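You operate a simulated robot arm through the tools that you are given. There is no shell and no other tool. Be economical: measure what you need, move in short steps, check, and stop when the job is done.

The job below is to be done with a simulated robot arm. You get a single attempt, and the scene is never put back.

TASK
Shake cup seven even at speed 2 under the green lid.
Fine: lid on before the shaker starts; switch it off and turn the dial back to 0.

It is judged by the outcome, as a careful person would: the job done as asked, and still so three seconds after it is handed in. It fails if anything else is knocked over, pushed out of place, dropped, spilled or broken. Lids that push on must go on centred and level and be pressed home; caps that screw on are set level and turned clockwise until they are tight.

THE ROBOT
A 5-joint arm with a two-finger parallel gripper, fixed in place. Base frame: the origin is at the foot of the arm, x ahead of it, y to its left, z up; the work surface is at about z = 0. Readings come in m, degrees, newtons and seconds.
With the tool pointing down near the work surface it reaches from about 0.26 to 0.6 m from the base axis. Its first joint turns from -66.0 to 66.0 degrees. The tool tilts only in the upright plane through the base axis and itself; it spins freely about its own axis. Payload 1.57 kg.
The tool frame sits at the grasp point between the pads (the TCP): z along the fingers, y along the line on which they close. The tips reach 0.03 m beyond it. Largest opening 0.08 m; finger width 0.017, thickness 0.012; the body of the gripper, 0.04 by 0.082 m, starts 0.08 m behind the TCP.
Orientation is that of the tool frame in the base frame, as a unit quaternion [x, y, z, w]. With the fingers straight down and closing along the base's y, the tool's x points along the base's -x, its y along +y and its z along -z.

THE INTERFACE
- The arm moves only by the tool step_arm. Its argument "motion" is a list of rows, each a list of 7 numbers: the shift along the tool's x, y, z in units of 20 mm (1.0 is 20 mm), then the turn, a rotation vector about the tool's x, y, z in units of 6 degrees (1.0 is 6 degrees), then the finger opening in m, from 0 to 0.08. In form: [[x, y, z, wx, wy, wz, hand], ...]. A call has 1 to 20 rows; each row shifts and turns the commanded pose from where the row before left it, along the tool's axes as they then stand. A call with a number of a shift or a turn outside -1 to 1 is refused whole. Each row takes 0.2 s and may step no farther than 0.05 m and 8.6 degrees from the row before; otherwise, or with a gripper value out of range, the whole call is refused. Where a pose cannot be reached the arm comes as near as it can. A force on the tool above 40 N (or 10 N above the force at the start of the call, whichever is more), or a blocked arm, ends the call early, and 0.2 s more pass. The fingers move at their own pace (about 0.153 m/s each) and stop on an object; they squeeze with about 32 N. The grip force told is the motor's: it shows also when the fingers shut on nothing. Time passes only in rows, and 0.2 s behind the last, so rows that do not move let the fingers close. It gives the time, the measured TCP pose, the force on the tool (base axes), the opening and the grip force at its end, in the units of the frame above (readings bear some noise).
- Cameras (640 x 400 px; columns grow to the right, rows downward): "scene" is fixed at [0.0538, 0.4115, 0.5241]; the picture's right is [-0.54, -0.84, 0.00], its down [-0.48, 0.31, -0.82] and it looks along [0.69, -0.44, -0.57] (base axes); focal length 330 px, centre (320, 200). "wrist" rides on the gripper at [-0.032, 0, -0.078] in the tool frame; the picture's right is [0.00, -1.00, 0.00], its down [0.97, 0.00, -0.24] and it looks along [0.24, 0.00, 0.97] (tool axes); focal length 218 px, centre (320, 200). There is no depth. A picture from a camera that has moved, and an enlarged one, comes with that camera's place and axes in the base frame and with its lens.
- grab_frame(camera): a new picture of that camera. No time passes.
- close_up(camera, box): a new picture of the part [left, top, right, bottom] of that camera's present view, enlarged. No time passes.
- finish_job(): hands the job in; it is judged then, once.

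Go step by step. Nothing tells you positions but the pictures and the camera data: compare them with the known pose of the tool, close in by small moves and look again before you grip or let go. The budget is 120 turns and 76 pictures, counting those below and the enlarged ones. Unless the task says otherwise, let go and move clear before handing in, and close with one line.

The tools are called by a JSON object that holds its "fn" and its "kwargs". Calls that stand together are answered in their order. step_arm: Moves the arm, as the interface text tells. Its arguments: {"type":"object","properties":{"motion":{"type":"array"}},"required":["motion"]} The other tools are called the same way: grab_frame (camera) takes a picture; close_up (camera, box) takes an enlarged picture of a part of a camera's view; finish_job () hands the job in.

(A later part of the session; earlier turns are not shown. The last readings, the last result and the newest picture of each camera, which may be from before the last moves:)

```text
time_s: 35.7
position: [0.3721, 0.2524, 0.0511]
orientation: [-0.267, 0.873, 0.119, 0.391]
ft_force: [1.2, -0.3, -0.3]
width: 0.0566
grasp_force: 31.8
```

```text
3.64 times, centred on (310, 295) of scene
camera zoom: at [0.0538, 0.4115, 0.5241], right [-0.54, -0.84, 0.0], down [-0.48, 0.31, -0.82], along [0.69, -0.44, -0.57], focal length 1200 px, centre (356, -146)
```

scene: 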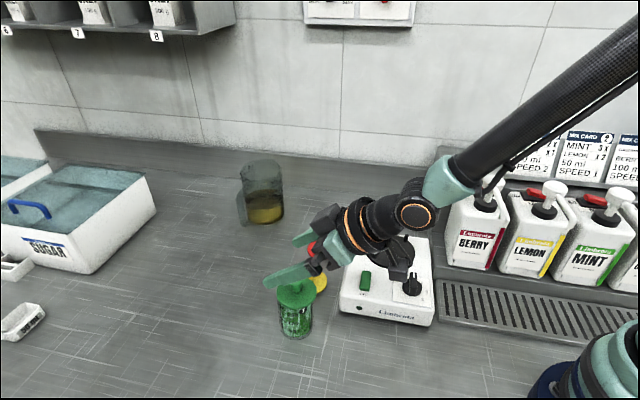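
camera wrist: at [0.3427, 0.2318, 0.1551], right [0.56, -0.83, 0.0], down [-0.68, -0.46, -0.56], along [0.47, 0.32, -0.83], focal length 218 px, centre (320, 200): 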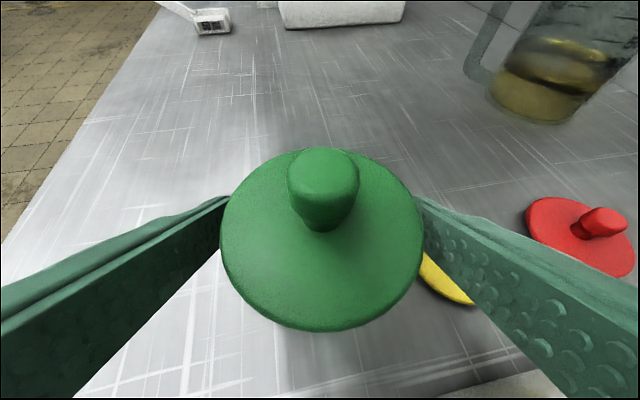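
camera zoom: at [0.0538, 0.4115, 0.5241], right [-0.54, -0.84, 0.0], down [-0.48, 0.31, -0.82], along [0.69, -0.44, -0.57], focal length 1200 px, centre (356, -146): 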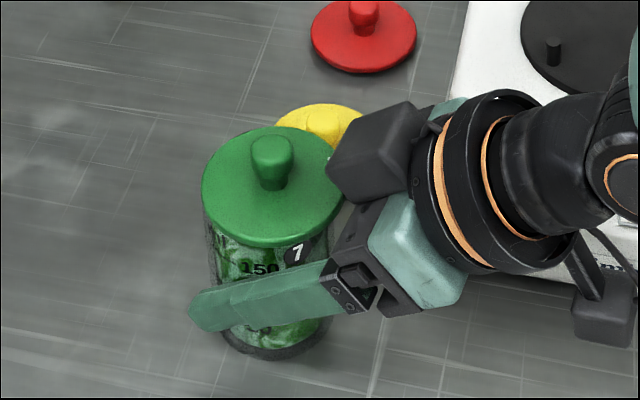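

The width is now 0.0566 m, so the fingers are on the cup wall. Lift straight up 120 mm, then draw in to the plate's radius.

{"fn": "step_arm", "kwargs": {"motion": [[-0.3, 0, -0.27, 0, 0, 0, 0.04], [-0.55, 0, -0.495, 0, 0, 0, 0.04], [-0.6, 0, -0.54, 0, 0, 0, 0.04], [-0.6, 0, -0.54, 0, 0, 0, 0.04], [-0.6, 0, -0.54, 0, 0, 0, 0.04], [-0.6, 0, -0.54, 0, 0, 0, 0.04], [-0.6, 0, -0.54, 0, 0, 0, 0.04], [-0.6, 0, -0.54, 0, 0, 0, 0.04], [0, 0, 0, 0, 0, 0, 0.04], [0.485, 0, -0.539, 0, 0, 0, 0.04], [0.485, 0, -0.539, 0, 0, 0, 0.04], [0.485, 0, -0.539, 0, 0, 0, 0.04], [0.485, 0, -0.539, 0, 0, 0, 0.04], [0, 0, 0, 0, 0, 0, 0.04]]}}

{"fn": "grab_frame", "kwargs": {"camera": "scene"}}

```text
time_s: 38.7
position: [0.3389, 0.2304, 0.1717]
orientation: [-0.269, 0.872, 0.12, 0.39]
ft_force: [-0.4, 0.6, -2.0]
width: 0.0566
grasp_force: 31.9
out of reach, approached as far as the arm can: row 13
```

```text
32 pictures are left
```

scene: 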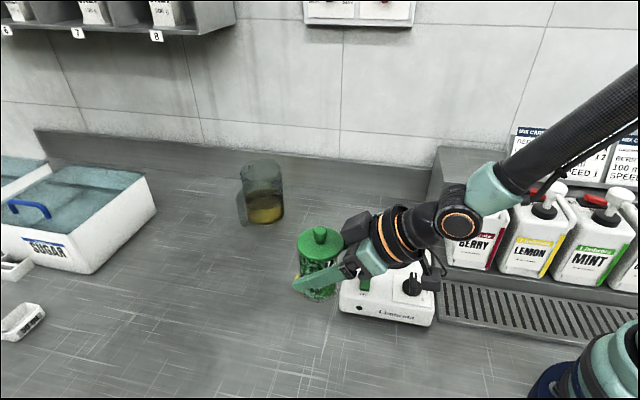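

The arm can't reach the plate's radius at this tilt, since it is limited to about 0.41 m. I'll return the cup to its spot and regrip at a smaller tilt of 36°.

{"fn": "step_arm", "kwargs": {"motion": [[-0.334, 0, 0.372, 0, 0, 0, 0.04], [-0.334, 0, 0.372, 0, 0, 0, 0.04], [-0.334, 0, 0.372, 0, 0, 0, 0.04], [-0.334, 0, 0.372, 0, 0, 0, 0.04], [0, 0, 0, 0, 0, 0, 0.04]]}}

```text
time_s: 39.9
position: [0.3728, 0.2524, 0.1703]
orientation: [-0.268, 0.872, 0.12, 0.391]
ft_force: [-0.9, 0.6, -2.7]
width: 0.0565
grasp_force: 32.1
```

Back over the original spot. Lowering the cup onto the table gently.

{"fn": "step_arm", "kwargs": {"motion": [[0.6, 0, 0.54, 0, 0, 0, 0.04], [0.6, 0, 0.54, 0, 0, 0, 0.04], [0.6, 0, 0.54, 0, 0, 0, 0.04], [0.6, 0, 0.54, 0, 0, 0, 0.04], [0.6, 0, 0.54, 0, 0, 0, 0.04], [0.6, 0, 0.54, 0, 0, 0, 0.04], [0.5, 0, 0.45, 0, 0, 0, 0.04], [0.1, 0, 0.09, 0, 0, 0, 0.04], [0.1, 0, 0.09, 0, 0, 0, 0.04], [0.06, 0, 0.054, 0, 0, 0, 0.04], [0, 0, 0, 0, 0, 0, 0.04]]}}

```text
time_s: 42.3
position: [0.374, 0.2536, 0.0547]
orientation: [-0.268, 0.873, 0.119, 0.391]
ft_force: [0.5, 0.0, -1.3]
width: 0.0565
grasp_force: 32.1
```

{"fn": "step_arm", "kwargs": {"motion": [[0.05, 0, 0.045, 0, 0, 0, 0.04], [0.04, 0, 0.036, 0, 0, 0, 0.04], [0.04, 0, 0.036, 0, 0, 0, 0.04], [0, 0, 0, 0, 0, 0, 0.04]]}}

```text
time_s: 43.3
position: [0.3745, 0.2538, 0.0526]
orientation: [-0.267, 0.871, 0.12, 0.393]
ft_force: [-4.9, -2.3, 18.2]
width: 0.0565
grasp_force: 31.7
```

The cup is down on the table with 18 N of contact. I'll ease off, open, reduce the tilt by 12°, and shift 4 mm inward before regripping.

{"fn": "step_arm", "kwargs": {"motion": [[-0.03, 0, -0.027, 0, 0, 0, 0.04], [0, 0, 0, 0, 0, 0, 0.065], [0, 0, 0, 0, 0, 0, 0.08], [0, 0, 0, 0, 0, 0, 0.08], [0, 0, 0, 0, 0.5, 0, 0.08], [0, 0, 0, 0, 0.5, 0, 0.08], [0, 0, 0, 0, 0.5, 0, 0.08], [0, 0, 0, 0, 0.5, 0, 0.08], [0.081, 0, -0.059, 0, 0, 0, 0.08], [0.081, 0, -0.059, 0, 0, 0, 0.08], [0, 0, 0, 0, 0, 0, 0.08]]}}

{"fn": "grab_frame", "kwargs": {"camera": "wrist"}}

{"fn": "close_up", "kwargs": {"camera": "scene", "box": [250, 240, 370, 350]}}

```text
time_s: 45.7
position: [0.3698, 0.2499, 0.0513]
orientation: [-0.279, 0.909, 0.09, 0.298]
ft_force: [0.6, 0.3, 0.4]
width: 0.0802
grasp_force: 0.1
```

```text
31 pictures are left
camera wrist: at [0.3535, 0.2384, 0.1323], right [0.56, -0.83, 0.0], down [-0.77, -0.52, -0.38], along [0.32, 0.21, -0.92], focal length 218 px, centre (320, 200)
```

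wrist: 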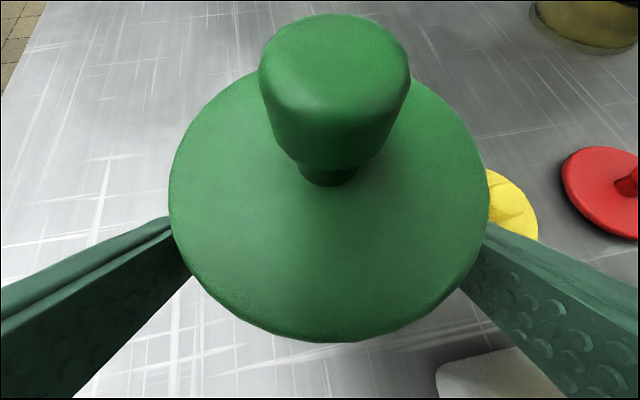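

```text
3.64 times, centred on (310, 295) of scene
camera zoom: at [0.0538, 0.4115, 0.5241], right [-0.54, -0.84, 0.0], down [-0.48, 0.31, -0.82], along [0.69, -0.44, -0.57], focal length 1200 px, centre (356, -146)
```

zoom: 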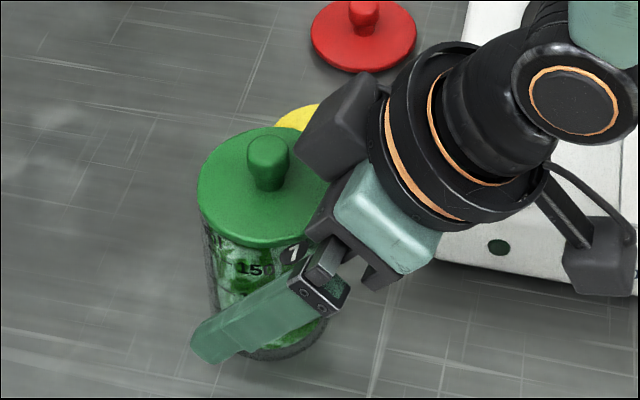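

The lid centre sits about 5 mm ahead of the TCP, as intended, and the body clears the knob. Closing on the cup and lifting a little to test.

{"fn": "step_arm", "kwargs": {"motion": [[0, 0, 0, 0, 0, 0, 0.06], [0, 0, 0, 0, 0, 0, 0.04], [0, 0, 0, 0, 0, 0, 0.04], [0, 0, 0, 0, 0, 0, 0.04]]}}

```text
time_s: 46.7
position: [0.3722, 0.2507, 0.0509]
orientation: [-0.279, 0.909, 0.091, 0.297]
ft_force: [0.4, -1.4, 1.8]
width: 0.0566
grasp_force: 31.7
```

Good grip on the cup wall. Lift 120 mm, then draw in to the plate's radius and see whether the arm reaches.

{"fn": "step_arm", "kwargs": {"motion": [[-0.2, 0, -0.275, 0, 0, 0, 0.04], [-0.45, 0, -0.62, 0, 0, 0, 0.04], [-0.48, 0, -0.66, 0, 0, 0, 0.04], [-0.48, 0, -0.66, 0, 0, 0, 0.04], [-0.48, 0, -0.66, 0, 0, 0, 0.04], [-0.48, 0, -0.66, 0, 0, 0, 0.04], [-0.48, 0, -0.66, 0, 0, 0, 0.04], [-0.48, 0, -0.66, 0, 0, 0, 0.04], [0, 0, 0, 0, 0, 0, 0.04], [0.617, 0, -0.448, 0, 0, 0, 0.04], [0.617, 0, -0.448, 0, 0, 0, 0.04], [0.617, 0, -0.448, 0, 0, 0, 0.04], [0.617, 0, -0.448, 0, 0, 0, 0.04], [0, 0, 0, 0, 0, 0, 0.04]]}}

{"fn": "grab_frame", "kwargs": {"camera": "scene"}}

```text
time_s: 49.7
position: [0.3191, 0.2157, 0.1718]
orientation: [-0.278, 0.909, 0.09, 0.298]
ft_force: [0.2, 0.5, -1.9]
width: 0.0562
grasp_force: 32.2
```

```text
29 pictures are left
```

scene: 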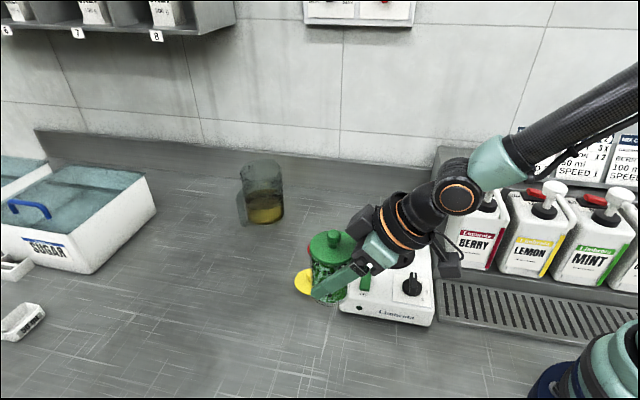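

It reaches. Now swing about 30° around the base to bring the cup over the shaker plate, keeping the hand radial.

{"fn": "step_arm", "kwargs": {"motion": [[0.015, -0.841, -0.011, 0.247, 0, 0.34, 0.04], [0.015, -0.841, -0.011, 0.247, 0, 0.34, 0.04], [0.015, -0.841, -0.011, 0.247, 0, 0.34, 0.04], [0.015, -0.841, -0.011, 0.247, 0, 0.34, 0.04], [0.015, -0.841, -0.011, 0.247, 0, 0.34, 0.04], [0.015, -0.841, -0.011, 0.247, 0, 0.34, 0.04], [0.015, -0.841, -0.011, 0.247, 0, 0.34, 0.04], [0.015, -0.841, -0.011, 0.247, 0, 0.34, 0.04], [0.015, -0.841, -0.011, 0.247, 0, 0.34, 0.04], [0.015, -0.841, -0.011, 0.247, 0, 0.34, 0.04], [0.015, -0.841, -0.011, 0.247, 0, 0.34, 0.04], [0.015, -0.841, -0.011, 0.247, 0, 0.34, 0.04], [0, 0, 0, 0, 0, 0, 0.04]]}}

{"fn": "grab_frame", "kwargs": {"camera": "scene"}}

{"fn": "grab_frame", "kwargs": {"camera": "wrist"}}

```text
time_s: 52.5
position: [0.3862, 0.0272, 0.1728]
orientation: [-0.031, 0.95, 0.011, 0.31]
ft_force: [0.2, 0.3, -1.2]
width: 0.0566
grasp_force: 32.4
```

```text
28 pictures are left
```

scene: 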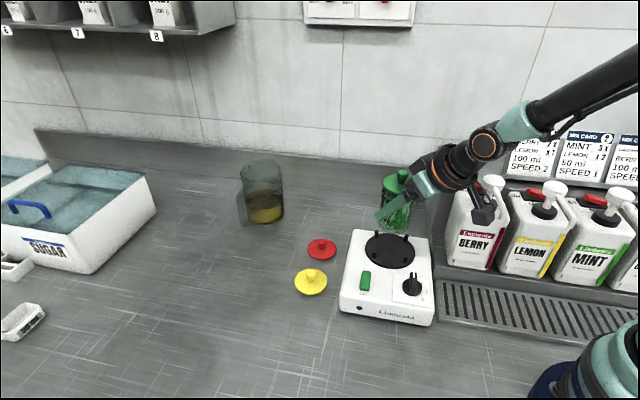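

```text
27 pictures are left
camera wrist: at [0.3654, 0.025, 0.2525], right [0.07, -1.0, 0.0], down [-0.92, -0.06, -0.38], along [0.38, 0.03, -0.93], focal length 218 px, centre (320, 200)
```

wrist: 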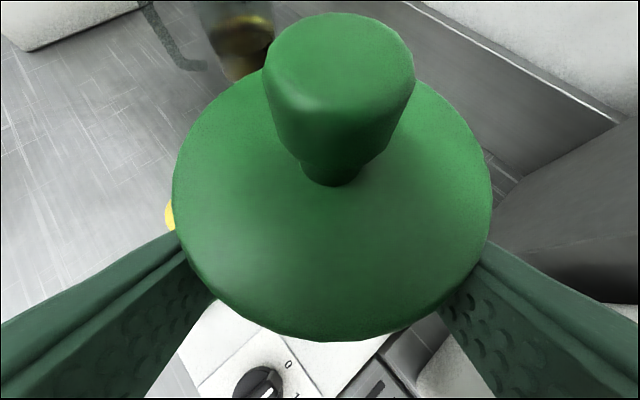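

The cup hovers over the plate. I'll take a close-up to line up the cup with the pegs.

{"fn": "close_up", "kwargs": {"camera": "scene", "box": [345, 155, 445, 275]}}

```text
3.33 times, centred on (395, 215) of scene
camera zoom: at [0.0538, 0.4115, 0.5241], right [-0.54, -0.84, 0.0], down [-0.48, 0.31, -0.82], along [0.69, -0.44, -0.57], focal length 1100 px, centre (70, 150)
```

zoom: 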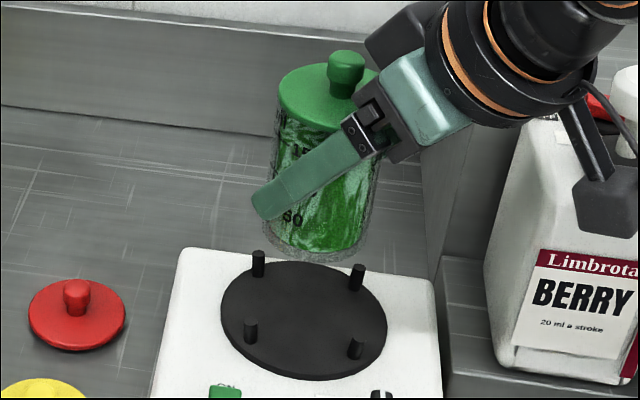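

Cup axis is about (0.392, 0.027) against a plate centre of about (0.392, 0.0255), well within the peg spacing. Lowering most of the way.

{"fn": "step_arm", "kwargs": {"motion": [[0.353, -0.075, 0.485, 0, 0, 0, 0.04], [0.353, 0, 0.485, 0, 0, 0, 0.04], [0.353, 0, 0.485, 0, 0, 0, 0.04], [0.235, 0, 0.324, 0, 0, 0, 0.04], [0, 0, 0, 0, 0, 0, 0.04]]}}

{"fn": "close_up", "kwargs": {"camera": "scene", "box": [345, 180, 445, 280]}}

```text
time_s: 53.7
position: [0.3859, 0.0259, 0.1266]
orientation: [-0.032, 0.95, 0.01, 0.31]
ft_force: [0.7, -0.1, -2.0]
width: 0.0563
grasp_force: 31.8
```

```text
4.00 times, centred on (395, 230) of scene
camera zoom: at [0.0538, 0.4115, 0.5241], right [-0.54, -0.84, 0.0], down [-0.48, 0.31, -0.82], along [0.69, -0.44, -0.57], focal length 1321 px, centre (20, 80)
```

zoom: 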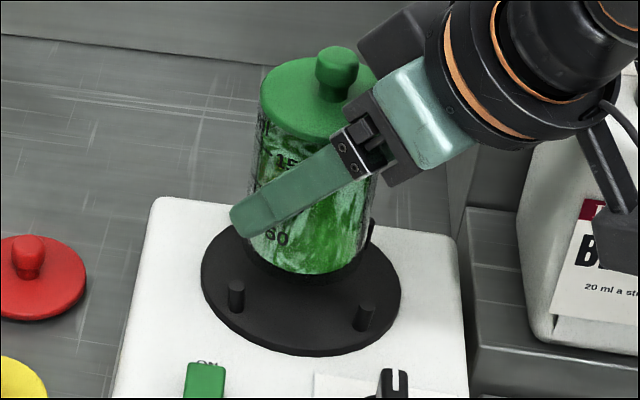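

The cup bottom is at peg-top height and well inside the pegs; a small correction, then gently down to the plate.

{"fn": "step_arm", "kwargs": {"motion": [[0.06, 0.1, -0.044, 0, 0, 0, 0.04], [0.147, 0, 0.202, 0, 0, 0, 0.04], [0.147, 0, 0.202, 0, 0, 0, 0.04], [0.118, 0, 0.162, 0, 0, 0, 0.04], [0.029, 0, 0.04, 0, 0, 0, 0.04], [0, 0, 0, 0, 0, 0, 0.04]]}}

{"fn": "close_up", "kwargs": {"camera": "scene", "box": [345, 180, 445, 280]}}

```text
time_s: 55.1
position: [0.3824, 0.0274, 0.1122]
orientation: [-0.033, 0.95, 0.012, 0.31]
ft_force: [0.2, -0.4, -1.9]
width: 0.0565
grasp_force: 32.1
```

```text
4.00 times, centred on (395, 230) of scene
camera zoom: at [0.0538, 0.4115, 0.5241], right [-0.54, -0.84, 0.0], down [-0.48, 0.31, -0.82], along [0.69, -0.44, -0.57], focal length 1321 px, centre (20, 80)
```

zoom: 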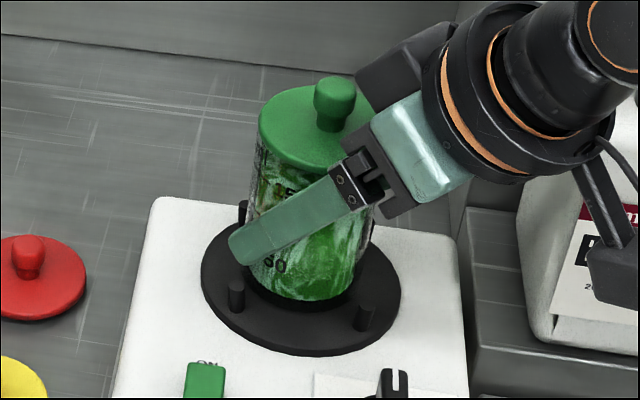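

Cup sits between the pegs, about 5 mm above the plate. Continue down in small steps until it touches.

{"fn": "step_arm", "kwargs": {"motion": [[0.047, 0, 0.065, 0, 0, 0, 0.04], [0.029, 0, 0.04, 0, 0, 0, 0.04], [0.029, 0, 0.04, 0, 0, 0, 0.04], [0.029, 0, 0.04, 0, 0, 0, 0.04], [0, 0, 0, 0, 0, 0, 0.04]]}}

```text
time_s: 56.3
position: [0.3859, 0.0282, 0.1092]
orientation: [-0.032, 0.948, 0.013, 0.316]
ft_force: [2.8, -11.7, 30.9]
width: 0.0565
grasp_force: 32.1
```

Firm contact at 31 N with some side force. I'll back off 1 mm and look at whether the cup or a finger is touching.

{"fn": "step_arm", "kwargs": {"motion": [[-0.029, 0, -0.04, 0, 0, 0, 0.04], [0, 0, 0, 0, 0, 0, 0.04]]}}

{"fn": "close_up", "kwargs": {"camera": "scene", "box": [370, 195, 430, 265]}}

```text
time_s: 56.9
position: [0.3857, 0.0299, 0.1101]
orientation: [-0.034, 0.948, 0.014, 0.315]
ft_force: [5.6, -4.0, 20.3]
width: 0.0566
grasp_force: 32.2
```

```text
5.71 times, centred on (400, 230) of scene
camera zoom: at [0.0537, 0.4115, 0.5241], right [-0.54, -0.84, 0.0], down [-0.48, 0.31, -0.82], along [0.69, -0.44, -0.57], focal length 1887 px, centre (-137, 29)
```

zoom: 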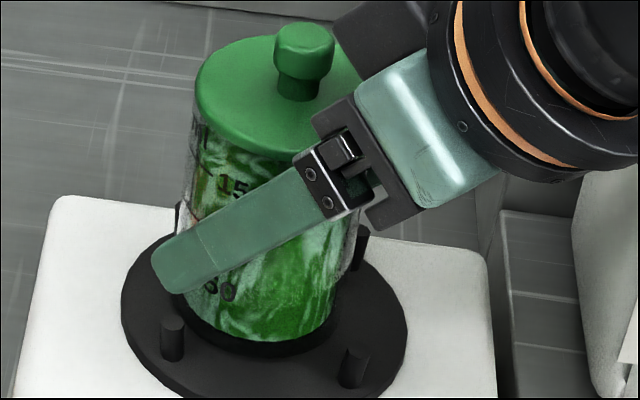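

Contact seems to be the cup on the plate, but the cup sits about 5 mm too far back. I'll raise it slightly, shift it toward the plate centre, and lower again.

{"fn": "step_arm", "kwargs": {"motion": [[-0.088, 0, -0.121, 0, 0, 0, 0.04], [0, 0, 0, 0, 0, 0, 0.04], [0.17, 0.13, -0.1235, 0, 0, 0, 0.04], [0, 0, 0, 0, 0, 0, 0.04]]}}

{"fn": "close_up", "kwargs": {"camera": "scene", "box": [370, 195, 430, 265]}}

```text
time_s: 57.9
position: [0.3771, 0.0321, 0.11]
orientation: [-0.033, 0.951, 0.014, 0.308]
ft_force: [-0.8, -1.0, -0.3]
width: 0.0562
grasp_force: 32.1
```

```text
5.71 times, centred on (400, 230) of scene
camera zoom: at [0.0538, 0.4115, 0.5241], right [-0.54, -0.84, 0.0], down [-0.48, 0.31, -0.82], along [0.69, -0.44, -0.57], focal length 1887 px, centre (-137, 29)
```

zoom: 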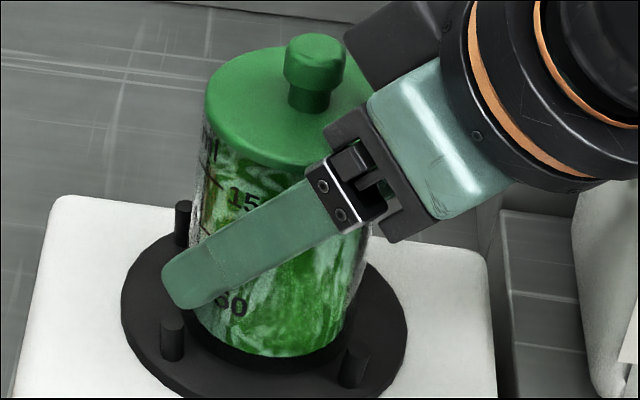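

Slightly over-corrected by about 3 mm; small move back outward, then lower again until contact.

{"fn": "step_arm", "kwargs": {"motion": [[-0.1, 0.03, 0.072, 0, 0, 0, 0.04], [0.029, 0, 0.04, 0, 0, 0, 0.04], [0.029, 0, 0.04, 0, 0, 0, 0.04], [0, 0, 0, 0, 0, 0, 0.04]]}}

```text
time_s: 58.9
position: [0.3813, 0.0316, 0.1094]
orientation: [-0.033, 0.95, 0.015, 0.311]
ft_force: [-1.5, -1.0, 5.5]
width: 0.0566
grasp_force: 32.0
```

Contact at 5.5 N with almost no side force. A touch lower, then open the fingers.

{"fn": "step_arm", "kwargs": {"motion": [[0.015, 0, 0.02, 0, 0, 0, 0.04], [0, 0, 0, 0, 0, 0, 0.04], [0, 0, 0, 0, 0, 0, 0.06], [0, 0, 0, 0, 0, 0, 0.075], [0, 0, 0, 0, 0, 0, 0.08], [0, 0, 0, 0, 0, 0, 0.08]]}}

{"fn": "close_up", "kwargs": {"camera": "scene", "box": [365, 185, 435, 265]}}

```text
time_s: 60.3
position: [0.3812, 0.0311, 0.1087]
orientation: [-0.033, 0.95, 0.014, 0.31]
ft_force: [-0.2, -0.6, 0.4]
width: 0.0805
grasp_force: 0.0
```

```text
5.00 times, centred on (400, 225) of scene
camera zoom: at [0.0538, 0.4115, 0.5241], right [-0.54, -0.84, 0.0], down [-0.48, 0.31, -0.82], along [0.69, -0.44, -0.57], focal length 1651 px, centre (-80, 75)
```

zoom: 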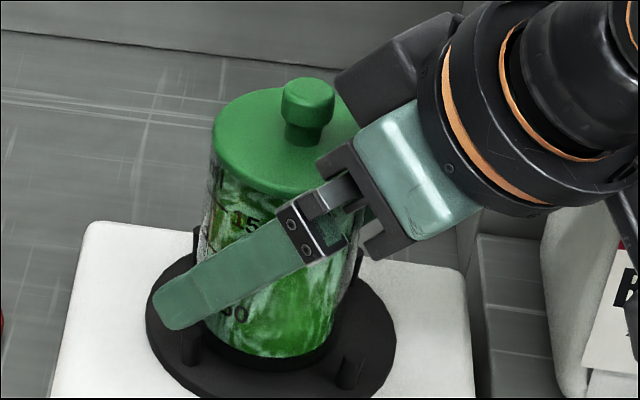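

The cup stands between the pegs. Rise straight up clear of the lid and bring the tool back to vertical.

{"fn": "step_arm", "kwargs": {"motion": [[-0.3, 0, -0.41, 0, 0, 0, 0.08], [-0.5, 0, -0.69, 0, 0, 0, 0.08], [-0.5, 0, -0.69, 0, 0, 0, 0.08], [-0.5, 0, -0.69, 0, 0, 0, 0.08], [-0.5, 0, -0.69, 0, 0, 0, 0.08], [-0.5, 0, -0.69, 0, 0, 0, 0.08], [-0.5, 0, -0.69, 0, 0, 0, 0.08], [-0.5, 0, -0.69, 0, 0, 0, 0.08], [0, 0, 0, 0, 1, 0, 0.08], [0, 0, 0, 0, 1, 0, 0.08], [0, 0, 0, 0, 1, 0, 0.08], [0, 0, 0, 0, 1, 0, 0.08], [0, 0, 0, 0, 1, 0, 0.08], [0, 0, 0, 0, 1, 0, 0.08], [0, 0, 0, 0, 0, 0, 0.08]]}}

{"fn": "grab_frame", "kwargs": {"camera": "wrist"}}

{"fn": "close_up", "kwargs": {"camera": "scene", "box": [340, 170, 440, 330]}}

```text
time_s: 63.5
position: [0.3818, 0.0319, 0.2377]
orientation: [-0.034, 0.999, 0.0, 0.001]
ft_force: [0.9, -0.8, 0.2]
width: 0.08
grasp_force: 0.1
```

```text
20 pictures are left
camera wrist: at [0.4128, 0.0327, 0.3156], right [0.07, -1.0, 0.0], down [-0.97, -0.07, 0.24], along [-0.24, -0.02, -0.97], focal length 218 px, centre (320, 200)
```

wrist: 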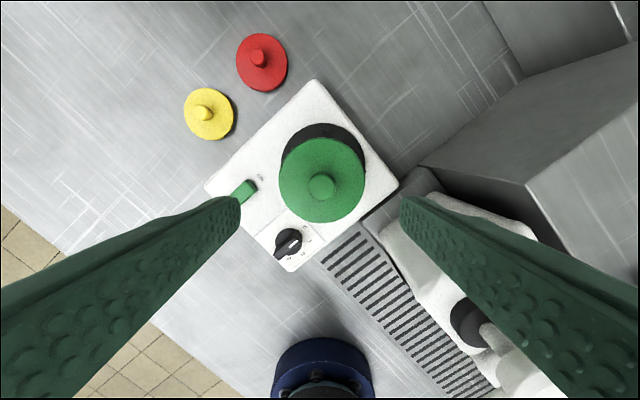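

```text
2.50 times, centred on (390, 250) of scene
camera zoom: at [0.0538, 0.4115, 0.5241], right [-0.54, -0.84, 0.0], down [-0.48, 0.31, -0.82], along [0.69, -0.44, -0.57], focal length 825 px, centre (145, 75)
```

zoom: 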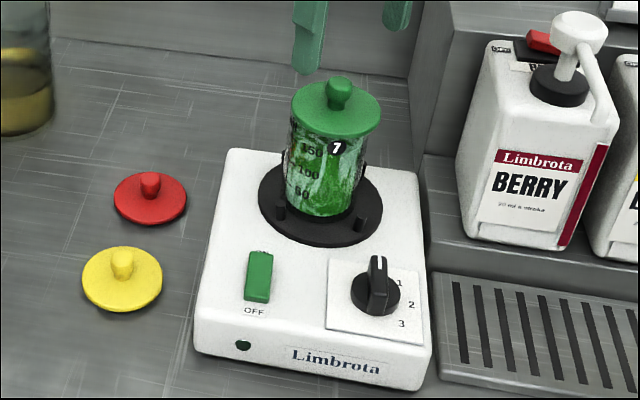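

The cup stands upright and lidded on the plate, with the dial at 0 and the switch off. Next I go above the dial, aligning the fingers with its ridge.

{"fn": "step_arm", "kwargs": {"motion": [[0.826, 0.388, 0, 0, 0, 0, 0.05], [0.826, 0.388, 0, 0, 0, 0, 0.05], [0.826, 0.388, 0, 0, 0, 0, 0.05], [0.826, 0.388, 0, 0, 0, 0, 0.05], [0.826, 0.388, 0, 0, 0, 0, 0.05], [0, 0, 0, 0, 0, 1, 0.05], [0, 0, 0, 0, 0, 1, 0.05], [0, 0, 0, 0, 0, 1, 0.05], [0, 0, 0, 0, 0, 1, 0.05], [0, 0, 0, 0, 0, 1, 0.05], [0, 0, 0, 0, 0, 1, 0.05], [0, 0, 0, 0, 0, 1, 0.05], [0, 0, 0, 0, 0, 1, 0.05], [0, 0, 0.8, 0, 0, 0.15, 0.05], [0, 0, 0.8, 0, 0, 0, 0.05], [0, 0, 0.8, 0, 0, 0, 0.05], [0, 0, 0.8, 0, 0, 0, 0.05], [0, 0, 0, 0, 0, 0, 0.05]]}}

{"fn": "close_up", "kwargs": {"camera": "wrist", "box": [220, 80, 420, 280]}}

```text
time_s: 67.3
position: [0.2954, 0.0639, 0.1727]
orientation: [0.383, 0.924, 0.002, 0.001]
ft_force: [0.0, -0.7, -1.0]
width: 0.05
grasp_force: 0.0
```

```text
2.00 times, centred on (320, 180) of wrist
camera zoom: at [0.3182, 0.0408, 0.2493], right [-0.71, -0.71, 0.0], down [-0.69, 0.69, 0.24], along [-0.17, 0.17, -0.97], focal length 436 px, centre (320, 240)
```

zoom: 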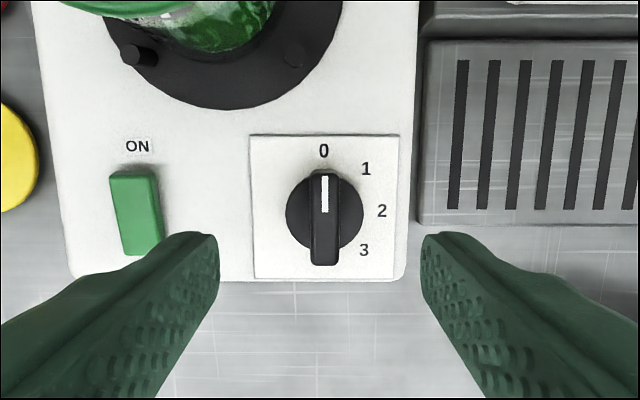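

The dial ridge points to 0, with 1, 2 and 3 at 45° steps clockwise, so speed 2 is a 90° clockwise turn. I'll centre, descend over the ridge and close on it.

{"fn": "step_arm", "kwargs": {"motion": [[0.035, -0.07, 0.8, 0, 0, 0, 0.035], [0, 0, 0.8, 0, 0, 0, 0.035], [0, 0, 0.8, 0, 0, 0, 0.035], [0, 0, 0.7, 0, 0, 0, 0.035], [0, 0, 0.4, 0, 0, 0, 0.035], [0, 0, 0.13, 0, 0, 0, 0.035], [0, 0, 0, 0, 0, 0, 0.035]]}}

{"fn": "close_up", "kwargs": {"camera": "wrist", "box": [220, 100, 420, 280]}}

```text
time_s: 68.9
position: [0.2946, 0.0638, 0.1012]
orientation: [0.383, 0.924, 0.0, 0.002]
ft_force: [-1.2, 0.4, -0.8]
width: 0.0351
grasp_force: 0.0
```

```text
2.22 times, centred on (320, 190) of wrist
camera zoom: at [0.3164, 0.0407, 0.1777], right [-0.71, -0.71, 0.0], down [-0.69, 0.69, 0.24], along [-0.17, 0.17, -0.97], focal length 485 px, centre (320, 222)
```

zoom: 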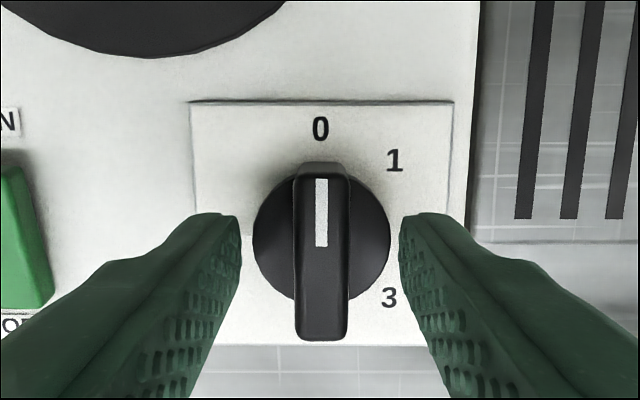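

Fingers straddle the ridge, well centred. Close and turn 90° clockwise.

{"fn": "step_arm", "kwargs": {"motion": [[0, 0, 0, 0, 0, 0, 0.0], [0, 0, 0, 0, 0, 0, 0.0], [0, 0, 0, 0, 0, 0, 0.0], [0, 0, 0, 0, 0, 1, 0.0], [0, 0, 0, 0, 0, 1, 0.0], [0, 0, 0, 0, 0, 1, 0.0], [0, 0, 0, 0, 0, 1, 0.0], [0, 0, 0, 0, 0, 1, 0.0], [0, 0, 0, 0, 0, 1, 0.0], [0, 0, 0, 0, 0, 1, 0.0], [0, 0, 0, 0, 0, 1, 0.0], [0, 0, 0, 0, 0, 1, 0.0], [0, 0, 0, 0, 0, 1, 0.0], [0, 0, 0, 0, 0, 1, 0.0], [0, 0, 0, 0, 0, 1, 0.0], [0, 0, 0, 0, 0, 1, 0.0], [0, 0, 0, 0, 0, 1, 0.0], [0, 0, 0, 0, 0, 1, 0.0], [0, 0, 0, 0, 0, 0, 0.0]]}}

{"fn": "close_up", "kwargs": {"camera": "wrist", "box": [220, 100, 420, 280]}}

```text
time_s: 72.9
position: [0.2923, 0.0633, 0.1018]
orientation: [0.924, 0.382, -0.001, 0.0]
ft_force: [-27.2, 19.4, 11.1]
width: 0.0118
grasp_force: 29.5
```

```text
2.22 times, centred on (320, 190) of wrist
camera zoom: at [0.2707, 0.0408, 0.1784], right [-0.71, 0.71, 0.0], down [0.69, 0.69, 0.24], along [0.17, 0.17, -0.97], focal length 485 px, centre (320, 222)
```

zoom: 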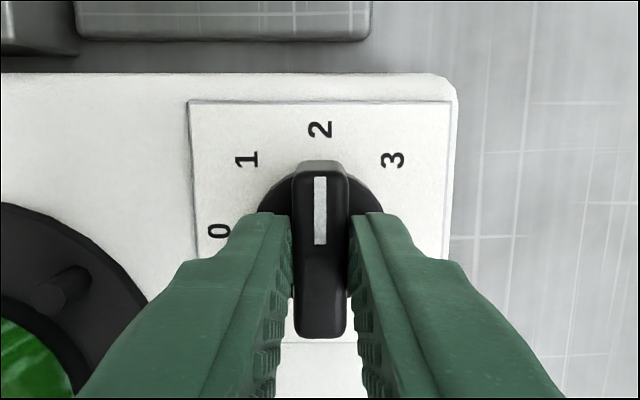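

The pointer is at 2. I'll let go, rise, turn the hand so the camera faces away from the cup, close the fingers and go above the switch's ON end.

{"fn": "step_arm", "kwargs": {"motion": [[0, 0, 0, 0, 0, 0, 0.035], [0, 0, 0, 0, 0, 0, 0.035], [0, 0, -0.7, 0, 0, 0, 0.035], [0, 0, -0.9, 0, 0, 0, 0.035], [0, 0, -0.9, 0, 0, 0, 0.035], [0, 0, -0.9, 0, 0, 1, 0.02], [0, 0, 0, 0, 0, 1, 0.0], [0, 0, 0, 0, 0, 1, 0.0], [0, 0, 0, 0, 0, 1, 0.0], [0, 0, 0, 0, 0, 1, 0.0], [0, 0, 0, 0, 0, 1, 0.0], [0, 0, 0, 0, 0, 1, 0.0], [0, 0, 0, 0, 0, 1, 0.0], [0, 0, 0, 0, 0, 1, 0.0], [0, 0, 0, 0, 0, 1, 0.0], [0, 0, 0, 0, 0, 1, 0.0], [0, 0, 0, 0, 0, 1, 0.0], [0, 0, 0, 0, 0, 1, 0.0], [0, 0, 0, 0, 0, 1, 0.0], [0, 0, 0, 0, 0, 1, 0.0]]}}

{"fn": "step_arm", "kwargs": {"motion": [[0.12, -0.99, 0, 0, 0, 0, 0], [0.12, -0.99, 0, 0, 0, 0, 0], [0.12, -0.99, 0, 0, 0, 0, 0], [0.12, -0.99, 0, 0, 0, 0, 0], [0, 0, 0, 0, 0, 0, 0]]}}

{"fn": "close_up", "kwargs": {"camera": "wrist", "box": [220, 100, 420, 300]}}

```text
time_s: 75.7
position: [0.2967, -0.0378, 0.1684]
orientation: [1.0, 0.004, -0.002, 0.001]
ft_force: [-4.4, 1.4, 2.5]
width: 0.0
grasp_force: 21.5
out of reach, approached as far as the arm can: row 10, 11, 12, 13
stopped in row 13: the force on the tool passed its limit (the readings are from after the stop); the commanded pose is now the measured one
```

```text
time_s: 76.9
position: [0.2956, -0.0378, 0.1696]
orientation: [1.0, 0.004, -0.001, -0.001]
ft_force: [-5.7, 4.7, 0.2]
width: 0.0
grasp_force: 21.4
out of reach, approached as far as the arm can: row 1, 2, 3, 4
```

```text
2.00 times, centred on (320, 200) of wrist
camera zoom: at [0.2639, -0.0381, 0.2465], right [-0.01, 1.0, 0.0], down [0.97, 0.01, 0.24], along [0.24, 0.0, -0.97], focal length 436 px, centre (320, 200)
```

zoom: 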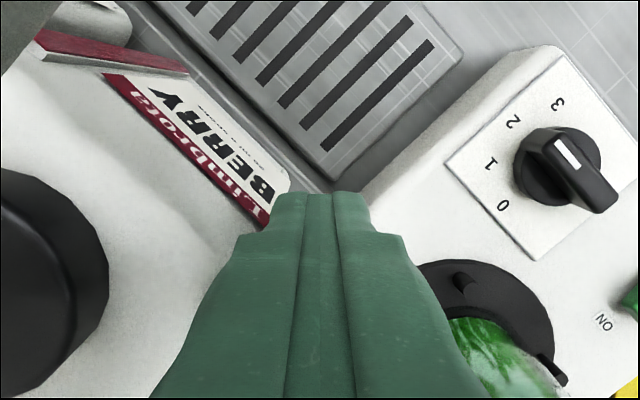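

The hand's spin hit a limit and the arm swung sideways toward the BERRY bottle, touching something. I'll look at the scene before moving.

{"fn": "grab_frame", "kwargs": {"camera": "scene"}}

```text
14 pictures are left
```

scene: 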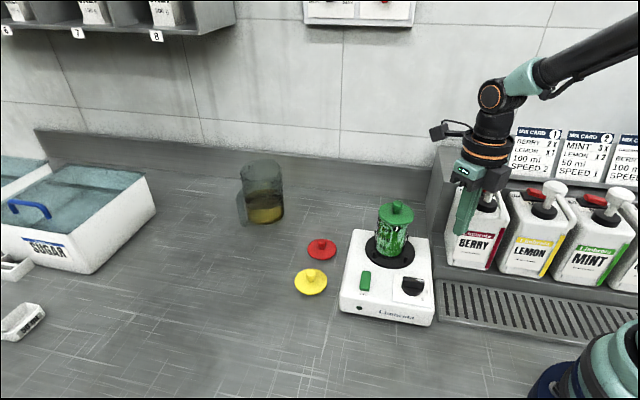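

The BERRY bottle appears in place, and the rest of the scene is unchanged. I'll rise gently, unwinding the spin and backing away from the bottle.

{"fn": "step_arm", "kwargs": {"motion": [[-0.1, -0.1, -0.3, 0, 0, -0.5, 0], [-0.1, -0.1, -0.5, 0, 0, -0.5, 0], [0, -0.1, -0.8, 0, 0, -0.5, 0], [0, 0, -0.9, 0, 0, -0.5, 0], [0, 0, -0.9, 0, 0, 0, 0], [0, 0, -0.9, 0, 0, 0, 0], [0, 0, 0, 0, 0, 0, 0]]}}

{"fn": "close_up", "kwargs": {"camera": "scene", "box": [340, 160, 540, 330]}}

```text
time_s: 78.5
position: [0.2911, -0.0338, 0.2552]
orientation: [0.994, 0.109, -0.001, 0.0]
ft_force: [0.1, 0.7, 0.6]
width: 0.0
grasp_force: 21.4
```

```text
2.35 times, centred on (440, 245) of scene
camera zoom: at [0.0538, 0.4115, 0.5241], right [-0.54, -0.84, 0.0], down [-0.48, 0.31, -0.82], along [0.69, -0.44, -0.57], focal length 777 px, centre (38, 94)
```

zoom: 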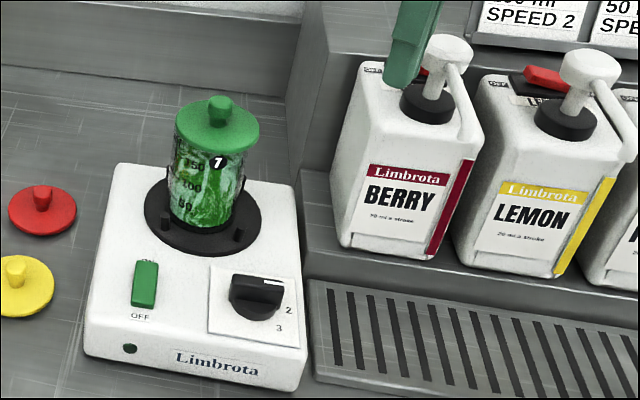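

The bottle hasn't moved and the dial stands at 2. I'll unwind the spin fully at height before heading to the switch.

{"fn": "step_arm", "kwargs": {"motion": [[0, 0, 0, 0, 0, -1, 0], [0, 0, 0, 0, 0, -1, 0], [0, 0, 0, 0, 0, -1, 0], [0, 0, 0, 0, 0, -1, 0], [0, 0, 0, 0, 0, -1, 0], [0, 0, 0, 0, 0, -1, 0], [0, 0, 0, 0, 0, -1, 0], [0, 0, 0, 0, 0, -1, 0], [0, 0, 0, 0, 0, -1, 0], [0, 0, 0, 0, 0, -1, 0], [0, 0, 0, 0, 0, -1, 0], [0, 0, 0, 0, 0, -1, 0], [0, 0, 0, 0, 0, -1, 0], [0, 0, 0, 0, 0, -1, 0], [0, 0, 0, 0, 0, -1, 0], [0, 0, 0, 0, 0, -1, 0], [0, 0, 0, 0, 0, -1, 0], [0, 0, 0, 0, 0, -1, 0], [0, 0, 0, 0, 0, -1, 0], [0, 0, 0, 0, 0, -1, 0]]}}

```text
time_s: 82.7
position: [0.2911, -0.0327, 0.2542]
orientation: [0.402, 0.916, 0.0, -0.001]
ft_force: [0.9, 0.1, -1.2]
width: 0.0
grasp_force: 21.7
```

Unwound to about -47°. A bit more spin, then across to above the switch.

{"fn": "step_arm", "kwargs": {"motion": [[0, 0, 0, 0, 0, -0.967, 0], [0, 0, 0, 0, 0, -0.967, 0], [0, 0, 0, 0, 0, -0.967, 0], [0.085, 0.875, 0, 0, 0, 0, 0], [0.085, 0.875, 0, 0, 0, 0, 0], [0.085, 0.875, 0, 0, 0, 0, 0], [0.085, 0.875, 0, 0, 0, 0, 0], [0.085, 0.875, 0, 0, 0, 0, 0], [0.085, 0.875, 0, 0, 0, 0, 0], [0.085, 0.875, 0, 0, 0, 0, 0], [0.085, 0.875, 0, 0, 0, 0, 0], [0.085, 0.875, 0, 0, 0, 0, 0], [0, 0, 0.9, 0, 0, 0, 0], [0, 0, 0.9, 0, 0, 0, 0], [0, 0, 0.9, 0, 0, 0, 0], [0, 0, 0.9, 0, 0, 0, 0], [0, 0, 0, 0, 0, 0, 0]]}}

{"fn": "close_up", "kwargs": {"camera": "wrist", "box": [220, 100, 420, 300]}}

```text
time_s: 86.3
position: [0.3583, 0.112, 0.1833]
orientation: [0.259, 0.966, -0.002, -0.001]
ft_force: [1.0, -0.4, 0.2]
width: 0.0
grasp_force: 21.2
```

```text
2.00 times, centred on (320, 200) of wrist
camera zoom: at [0.3854, 0.0953, 0.2597], right [-0.5, -0.86, 0.0], down [-0.84, 0.49, 0.24], along [-0.21, 0.12, -0.97], focal length 436 px, centre (320, 200)
```

zoom: 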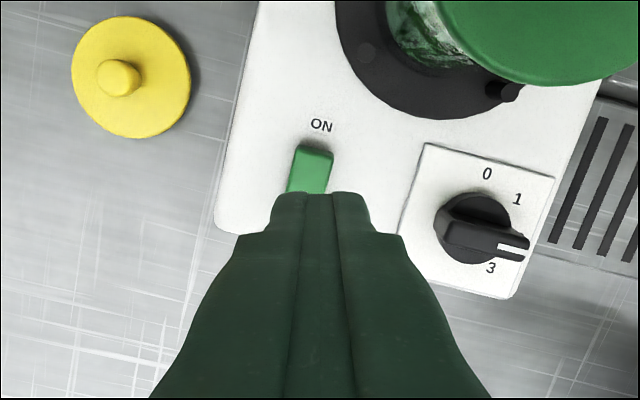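

The fingertips are just above the rocker's ON end, with a few mm of correction needed. I'll correct and descend to just above it.

{"fn": "step_arm", "kwargs": {"motion": [[-0.1, 0.156, 0.9, 0, 0, 0, 0], [0, 0, 0.9, 0, 0, 0, 0], [0, 0, 0.9, 0, 0, 0, 0], [0, 0, 0.8, 0, 0, 0, 0], [0, 0, 0, 0, 0, 0, 0]]}}

{"fn": "close_up", "kwargs": {"camera": "scene", "box": [335, 180, 445, 330]}}

```text
time_s: 87.5
position: [0.3601, 0.1128, 0.1113]
orientation: [0.26, 0.966, 0.0, -0.001]
ft_force: [-0.8, -0.4, -0.2]
width: 0.0001
grasp_force: 21.4
```

```text
2.67 times, centred on (390, 255) of scene
camera zoom: at [0.0538, 0.4115, 0.5241], right [-0.54, -0.84, 0.0], down [-0.48, 0.31, -0.82], along [0.69, -0.44, -0.57], focal length 880 px, centre (133, 53)
```

zoom: 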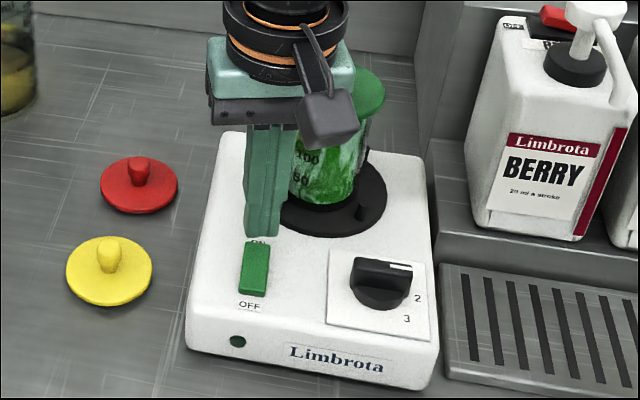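

The tips would land right on the rocker's far edge, so I shift 5 mm toward its middle and press down in small steps.

{"fn": "step_arm", "kwargs": {"motion": [[0.25, 0.08, 0, 0, 0, 0, 0], [0, 0, 0.2, 0, 0, 0, 0], [0, 0, 0.15, 0, 0, 0, 0], [0, 0, 0.1, 0, 0, 0, 0], [0, 0, 0.1, 0, 0, 0, 0], [0, 0, 0, 0, 0, 0, 0]]}}

```text
time_s: 88.9
position: [0.3559, 0.1177, 0.1018]
orientation: [0.26, 0.966, -0.001, -0.001]
ft_force: [1.0, 0.2, 0.0]
width: 0.0
grasp_force: 21.3
```

No contact yet with the tips at about z = 0.072. Continuing down in 1.5 mm steps.

{"fn": "step_arm", "kwargs": {"motion": [[0, 0, 0.08, 0, 0, 0, 0], [0, 0, 0.08, 0, 0, 0, 0], [0, 0, 0.08, 0, 0, 0, 0], [0, 0, 0, 0, 0, 0, 0]]}}

```text
time_s: 89.9
position: [0.3568, 0.1167, 0.0989]
orientation: [0.259, 0.966, -0.001, 0.0]
ft_force: [1.4, -0.9, 3.1]
width: 0.0
grasp_force: 20.9
```

First contact at 3 N, but I'm close to the rocker's middle. I'll lift 2 mm, shift 3 mm toward ON, and press.

{"fn": "step_arm", "kwargs": {"motion": [[0, 0, -0.12, 0, 0, 0, 0], [-0.15, -0.03, 0, 0, 0, 0, 0], [0, 0, 0.12, 0, 0, 0, 0], [0, 0, 0.08, 0, 0, 0, 0], [0, 0, 0.08, 0, 0, 0, 0], [0, 0, 0.08, 0, 0, 0, 0], [0, 0, 0, 0, 0, 0, 0]]}}

{"fn": "close_up", "kwargs": {"camera": "scene", "box": [335, 180, 445, 330]}}

```text
time_s: 91.3
position: [0.3606, 0.114, 0.0948]
orientation: [0.261, 0.965, -0.001, -0.001]
ft_force: [-2.0, -1.2, 6.8]
width: 0.0001
grasp_force: 21.4
stopped in row 7: the force on the tool passed its limit (the readings are from after the stop); the commanded pose is now the measured one
```

```text
2.67 times, centred on (390, 255) of scene
camera zoom: at [0.0538, 0.4115, 0.5241], right [-0.54, -0.84, 0.0], down [-0.48, 0.31, -0.82], along [0.69, -0.44, -0.57], focal length 880 px, centre (133, 53)
```

zoom: 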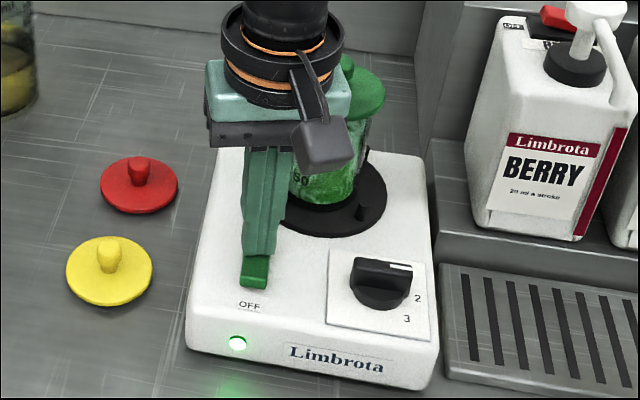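

The lamp is lit, so the shaker is running at speed 2. I'll lift clear, move above the OFF end, and let it shake for a few seconds.

{"fn": "step_arm", "kwargs": {"motion": [[0, 0, -0.8, 0, 0, 0, 0], [0, 0, -0.9, 0, 0, 0, 0], [0, 0, -0.9, 0, 0, 0, 0], [0.5, 0.13, 0, 0, 0, 0, 0], [0.47, 0.13, 0, 0, 0, 0, 0], [0, 0, 0, 0, 0, 0, 0], [0, 0, 0, 0, 0, 0, 0], [0, 0, 0, 0, 0, 0, 0], [0, 0, 0, 0, 0, 0, 0], [0, 0, 0, 0, 0, 0, 0], [0, 0, 0, 0, 0, 0, 0], [0, 0, 0, 0, 0, 0, 0], [0, 0, 0, 0, 0, 0, 0], [0, 0, 0, 0, 0, 0, 0], [0, 0, 0, 0, 0, 0, 0], [0, 0, 0, 0, 0, 0, 0], [0, 0, 0, 0, 0, 0, 0], [0, 0, 0, 0, 0, 0, 0], [0, 0, 0, 0, 0, 0, 0], [0, 0, 0, 0, 0, 0, 0]]}}

{"fn": "close_up", "kwargs": {"camera": "scene", "box": [335, 180, 445, 330]}}

```text
time_s: 95.5
position: [0.3462, 0.1272, 0.1476]
orientation: [0.261, 0.965, 0.0, -0.002]
ft_force: [-0.2, -0.5, -0.6]
width: 0.0
grasp_force: 21.8
```

```text
2.67 times, centred on (390, 255) of scene
camera zoom: at [0.0538, 0.4115, 0.5241], right [-0.54, -0.84, 0.0], down [-0.48, 0.31, -0.82], along [0.69, -0.44, -0.57], focal length 880 px, centre (133, 53)
```

zoom: 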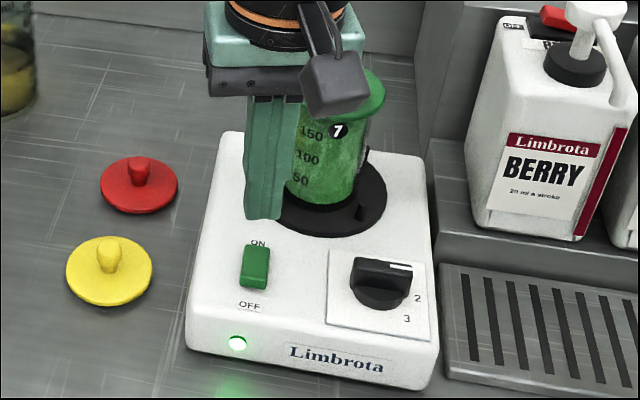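

The contents are already more even. I'll let it run several seconds longer.

{"fn": "step_arm", "kwargs": {"motion": [[0, 0, 0, 0, 0, 0, 0], [0, 0, 0, 0, 0, 0, 0], [0, 0, 0, 0, 0, 0, 0], [0, 0, 0, 0, 0, 0, 0], [0, 0, 0, 0, 0, 0, 0], [0, 0, 0, 0, 0, 0, 0], [0, 0, 0, 0, 0, 0, 0], [0, 0, 0, 0, 0, 0, 0], [0, 0, 0, 0, 0, 0, 0], [0, 0, 0, 0, 0, 0, 0], [0, 0, 0, 0, 0, 0, 0], [0, 0, 0, 0, 0, 0, 0], [0, 0, 0, 0, 0, 0, 0], [0, 0, 0, 0, 0, 0, 0], [0, 0, 0, 0, 0, 0, 0], [0, 0, 0, 0, 0, 0, 0], [0, 0, 0, 0, 0, 0, 0], [0, 0, 0, 0, 0, 0, 0], [0, 0, 0, 0, 0, 0, 0], [0, 0, 0, 0, 0, 0, 0]]}}

{"fn": "close_up", "kwargs": {"camera": "scene", "box": [365, 195, 425, 265]}}

```text
time_s: 99.7
position: [0.346, 0.1275, 0.1466]
orientation: [0.261, 0.965, 0.0, -0.001]
ft_force: [-0.5, -0.4, -0.4]
width: 0.0
grasp_force: 21.7
```

```text
5.71 times, centred on (395, 230) of scene
camera zoom: at [0.0538, 0.4115, 0.5241], right [-0.54, -0.84, 0.0], down [-0.48, 0.31, -0.82], along [0.69, -0.44, -0.57], focal length 1887 px, centre (-109, 29)
```

zoom: 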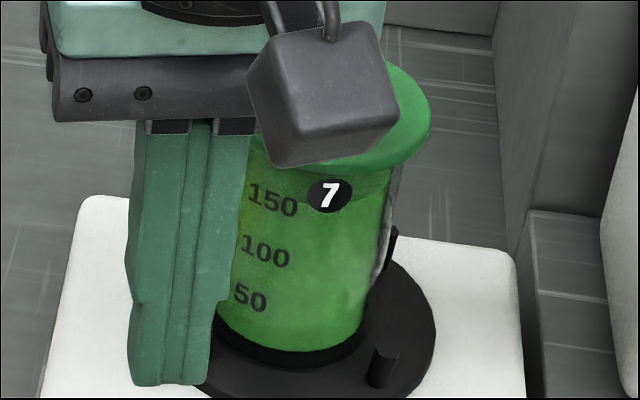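

Nearly uniform now. I'll wait 3 more seconds, then lower to just above the OFF end.

{"fn": "step_arm", "kwargs": {"motion": [[0, 0, 0, 0, 0, 0, 0], [0, 0, 0, 0, 0, 0, 0], [0, 0, 0, 0, 0, 0, 0], [0, 0, 0, 0, 0, 0, 0], [0, 0, 0, 0, 0, 0, 0], [0, 0, 0, 0, 0, 0, 0], [0, 0, 0, 0, 0, 0, 0], [0, 0, 0, 0, 0, 0, 0], [0, 0, 0, 0, 0, 0, 0], [0, 0, 0, 0, 0, 0, 0], [0, 0, 0, 0, 0, 0, 0], [0, 0, 0, 0, 0, 0, 0], [0, 0, 0, 0, 0, 0, 0], [0, 0, 0, 0, 0, 0, 0], [0, 0, 0.8, 0, 0, 0, 0], [0, 0, 0.8, 0, 0, 0, 0], [0, 0, 0.3, 0, 0, 0, 0], [0, 0, 0, 0, 0, 0, 0]]}}

{"fn": "close_up", "kwargs": {"camera": "scene", "box": [335, 195, 445, 330]}}

```text
time_s: 103.5
position: [0.346, 0.1283, 0.1095]
orientation: [0.261, 0.965, -0.001, -0.001]
ft_force: [1.1, 0.3, -0.8]
width: 0.0002
grasp_force: 21.6
```

```text
2.96 times, centred on (390, 262) of scene
camera zoom: at [0.0538, 0.4115, 0.5241], right [-0.54, -0.84, 0.0], down [-0.48, 0.31, -0.82], along [0.69, -0.44, -0.57], focal length 978 px, centre (113, 15)
```

zoom: 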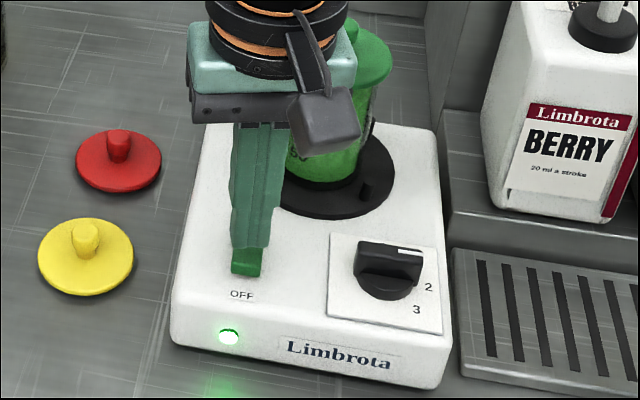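

The tips will land on the OFF half. A slight shift toward its end, then press.

{"fn": "step_arm", "kwargs": {"motion": [[0.12, 0.03, 0.2, 0, 0, 0, 0], [0, 0, 0.2, 0, 0, 0, 0], [0, 0, 0.1, 0, 0, 0, 0], [0, 0, 0.08, 0, 0, 0, 0], [0, 0, 0.08, 0, 0, 0, 0], [0, 0, 0.08, 0, 0, 0, 0], [0, 0, 0.08, 0, 0, 0, 0]]}}

{"fn": "close_up", "kwargs": {"camera": "scene", "box": [335, 195, 445, 330]}}

```text
time_s: 105.0
position: [0.3435, 0.1295, 0.0959]
orientation: [0.261, 0.965, -0.001, -0.003]
ft_force: [-1.9, -0.1, 4.5]
width: 0.0
grasp_force: 21.7
stopped in row 7: the force on the tool passed its limit (the readings are from after the stop); the commanded pose is now the measured one
```

```text
2.96 times, centred on (390, 262) of scene
camera zoom: at [0.0538, 0.4115, 0.5241], right [-0.54, -0.84, 0.0], down [-0.48, 0.31, -0.82], along [0.69, -0.44, -0.57], focal length 978 px, centre (113, 15)
```

zoom: 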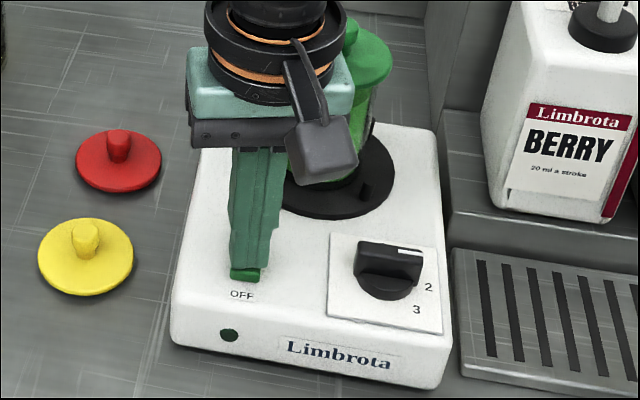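

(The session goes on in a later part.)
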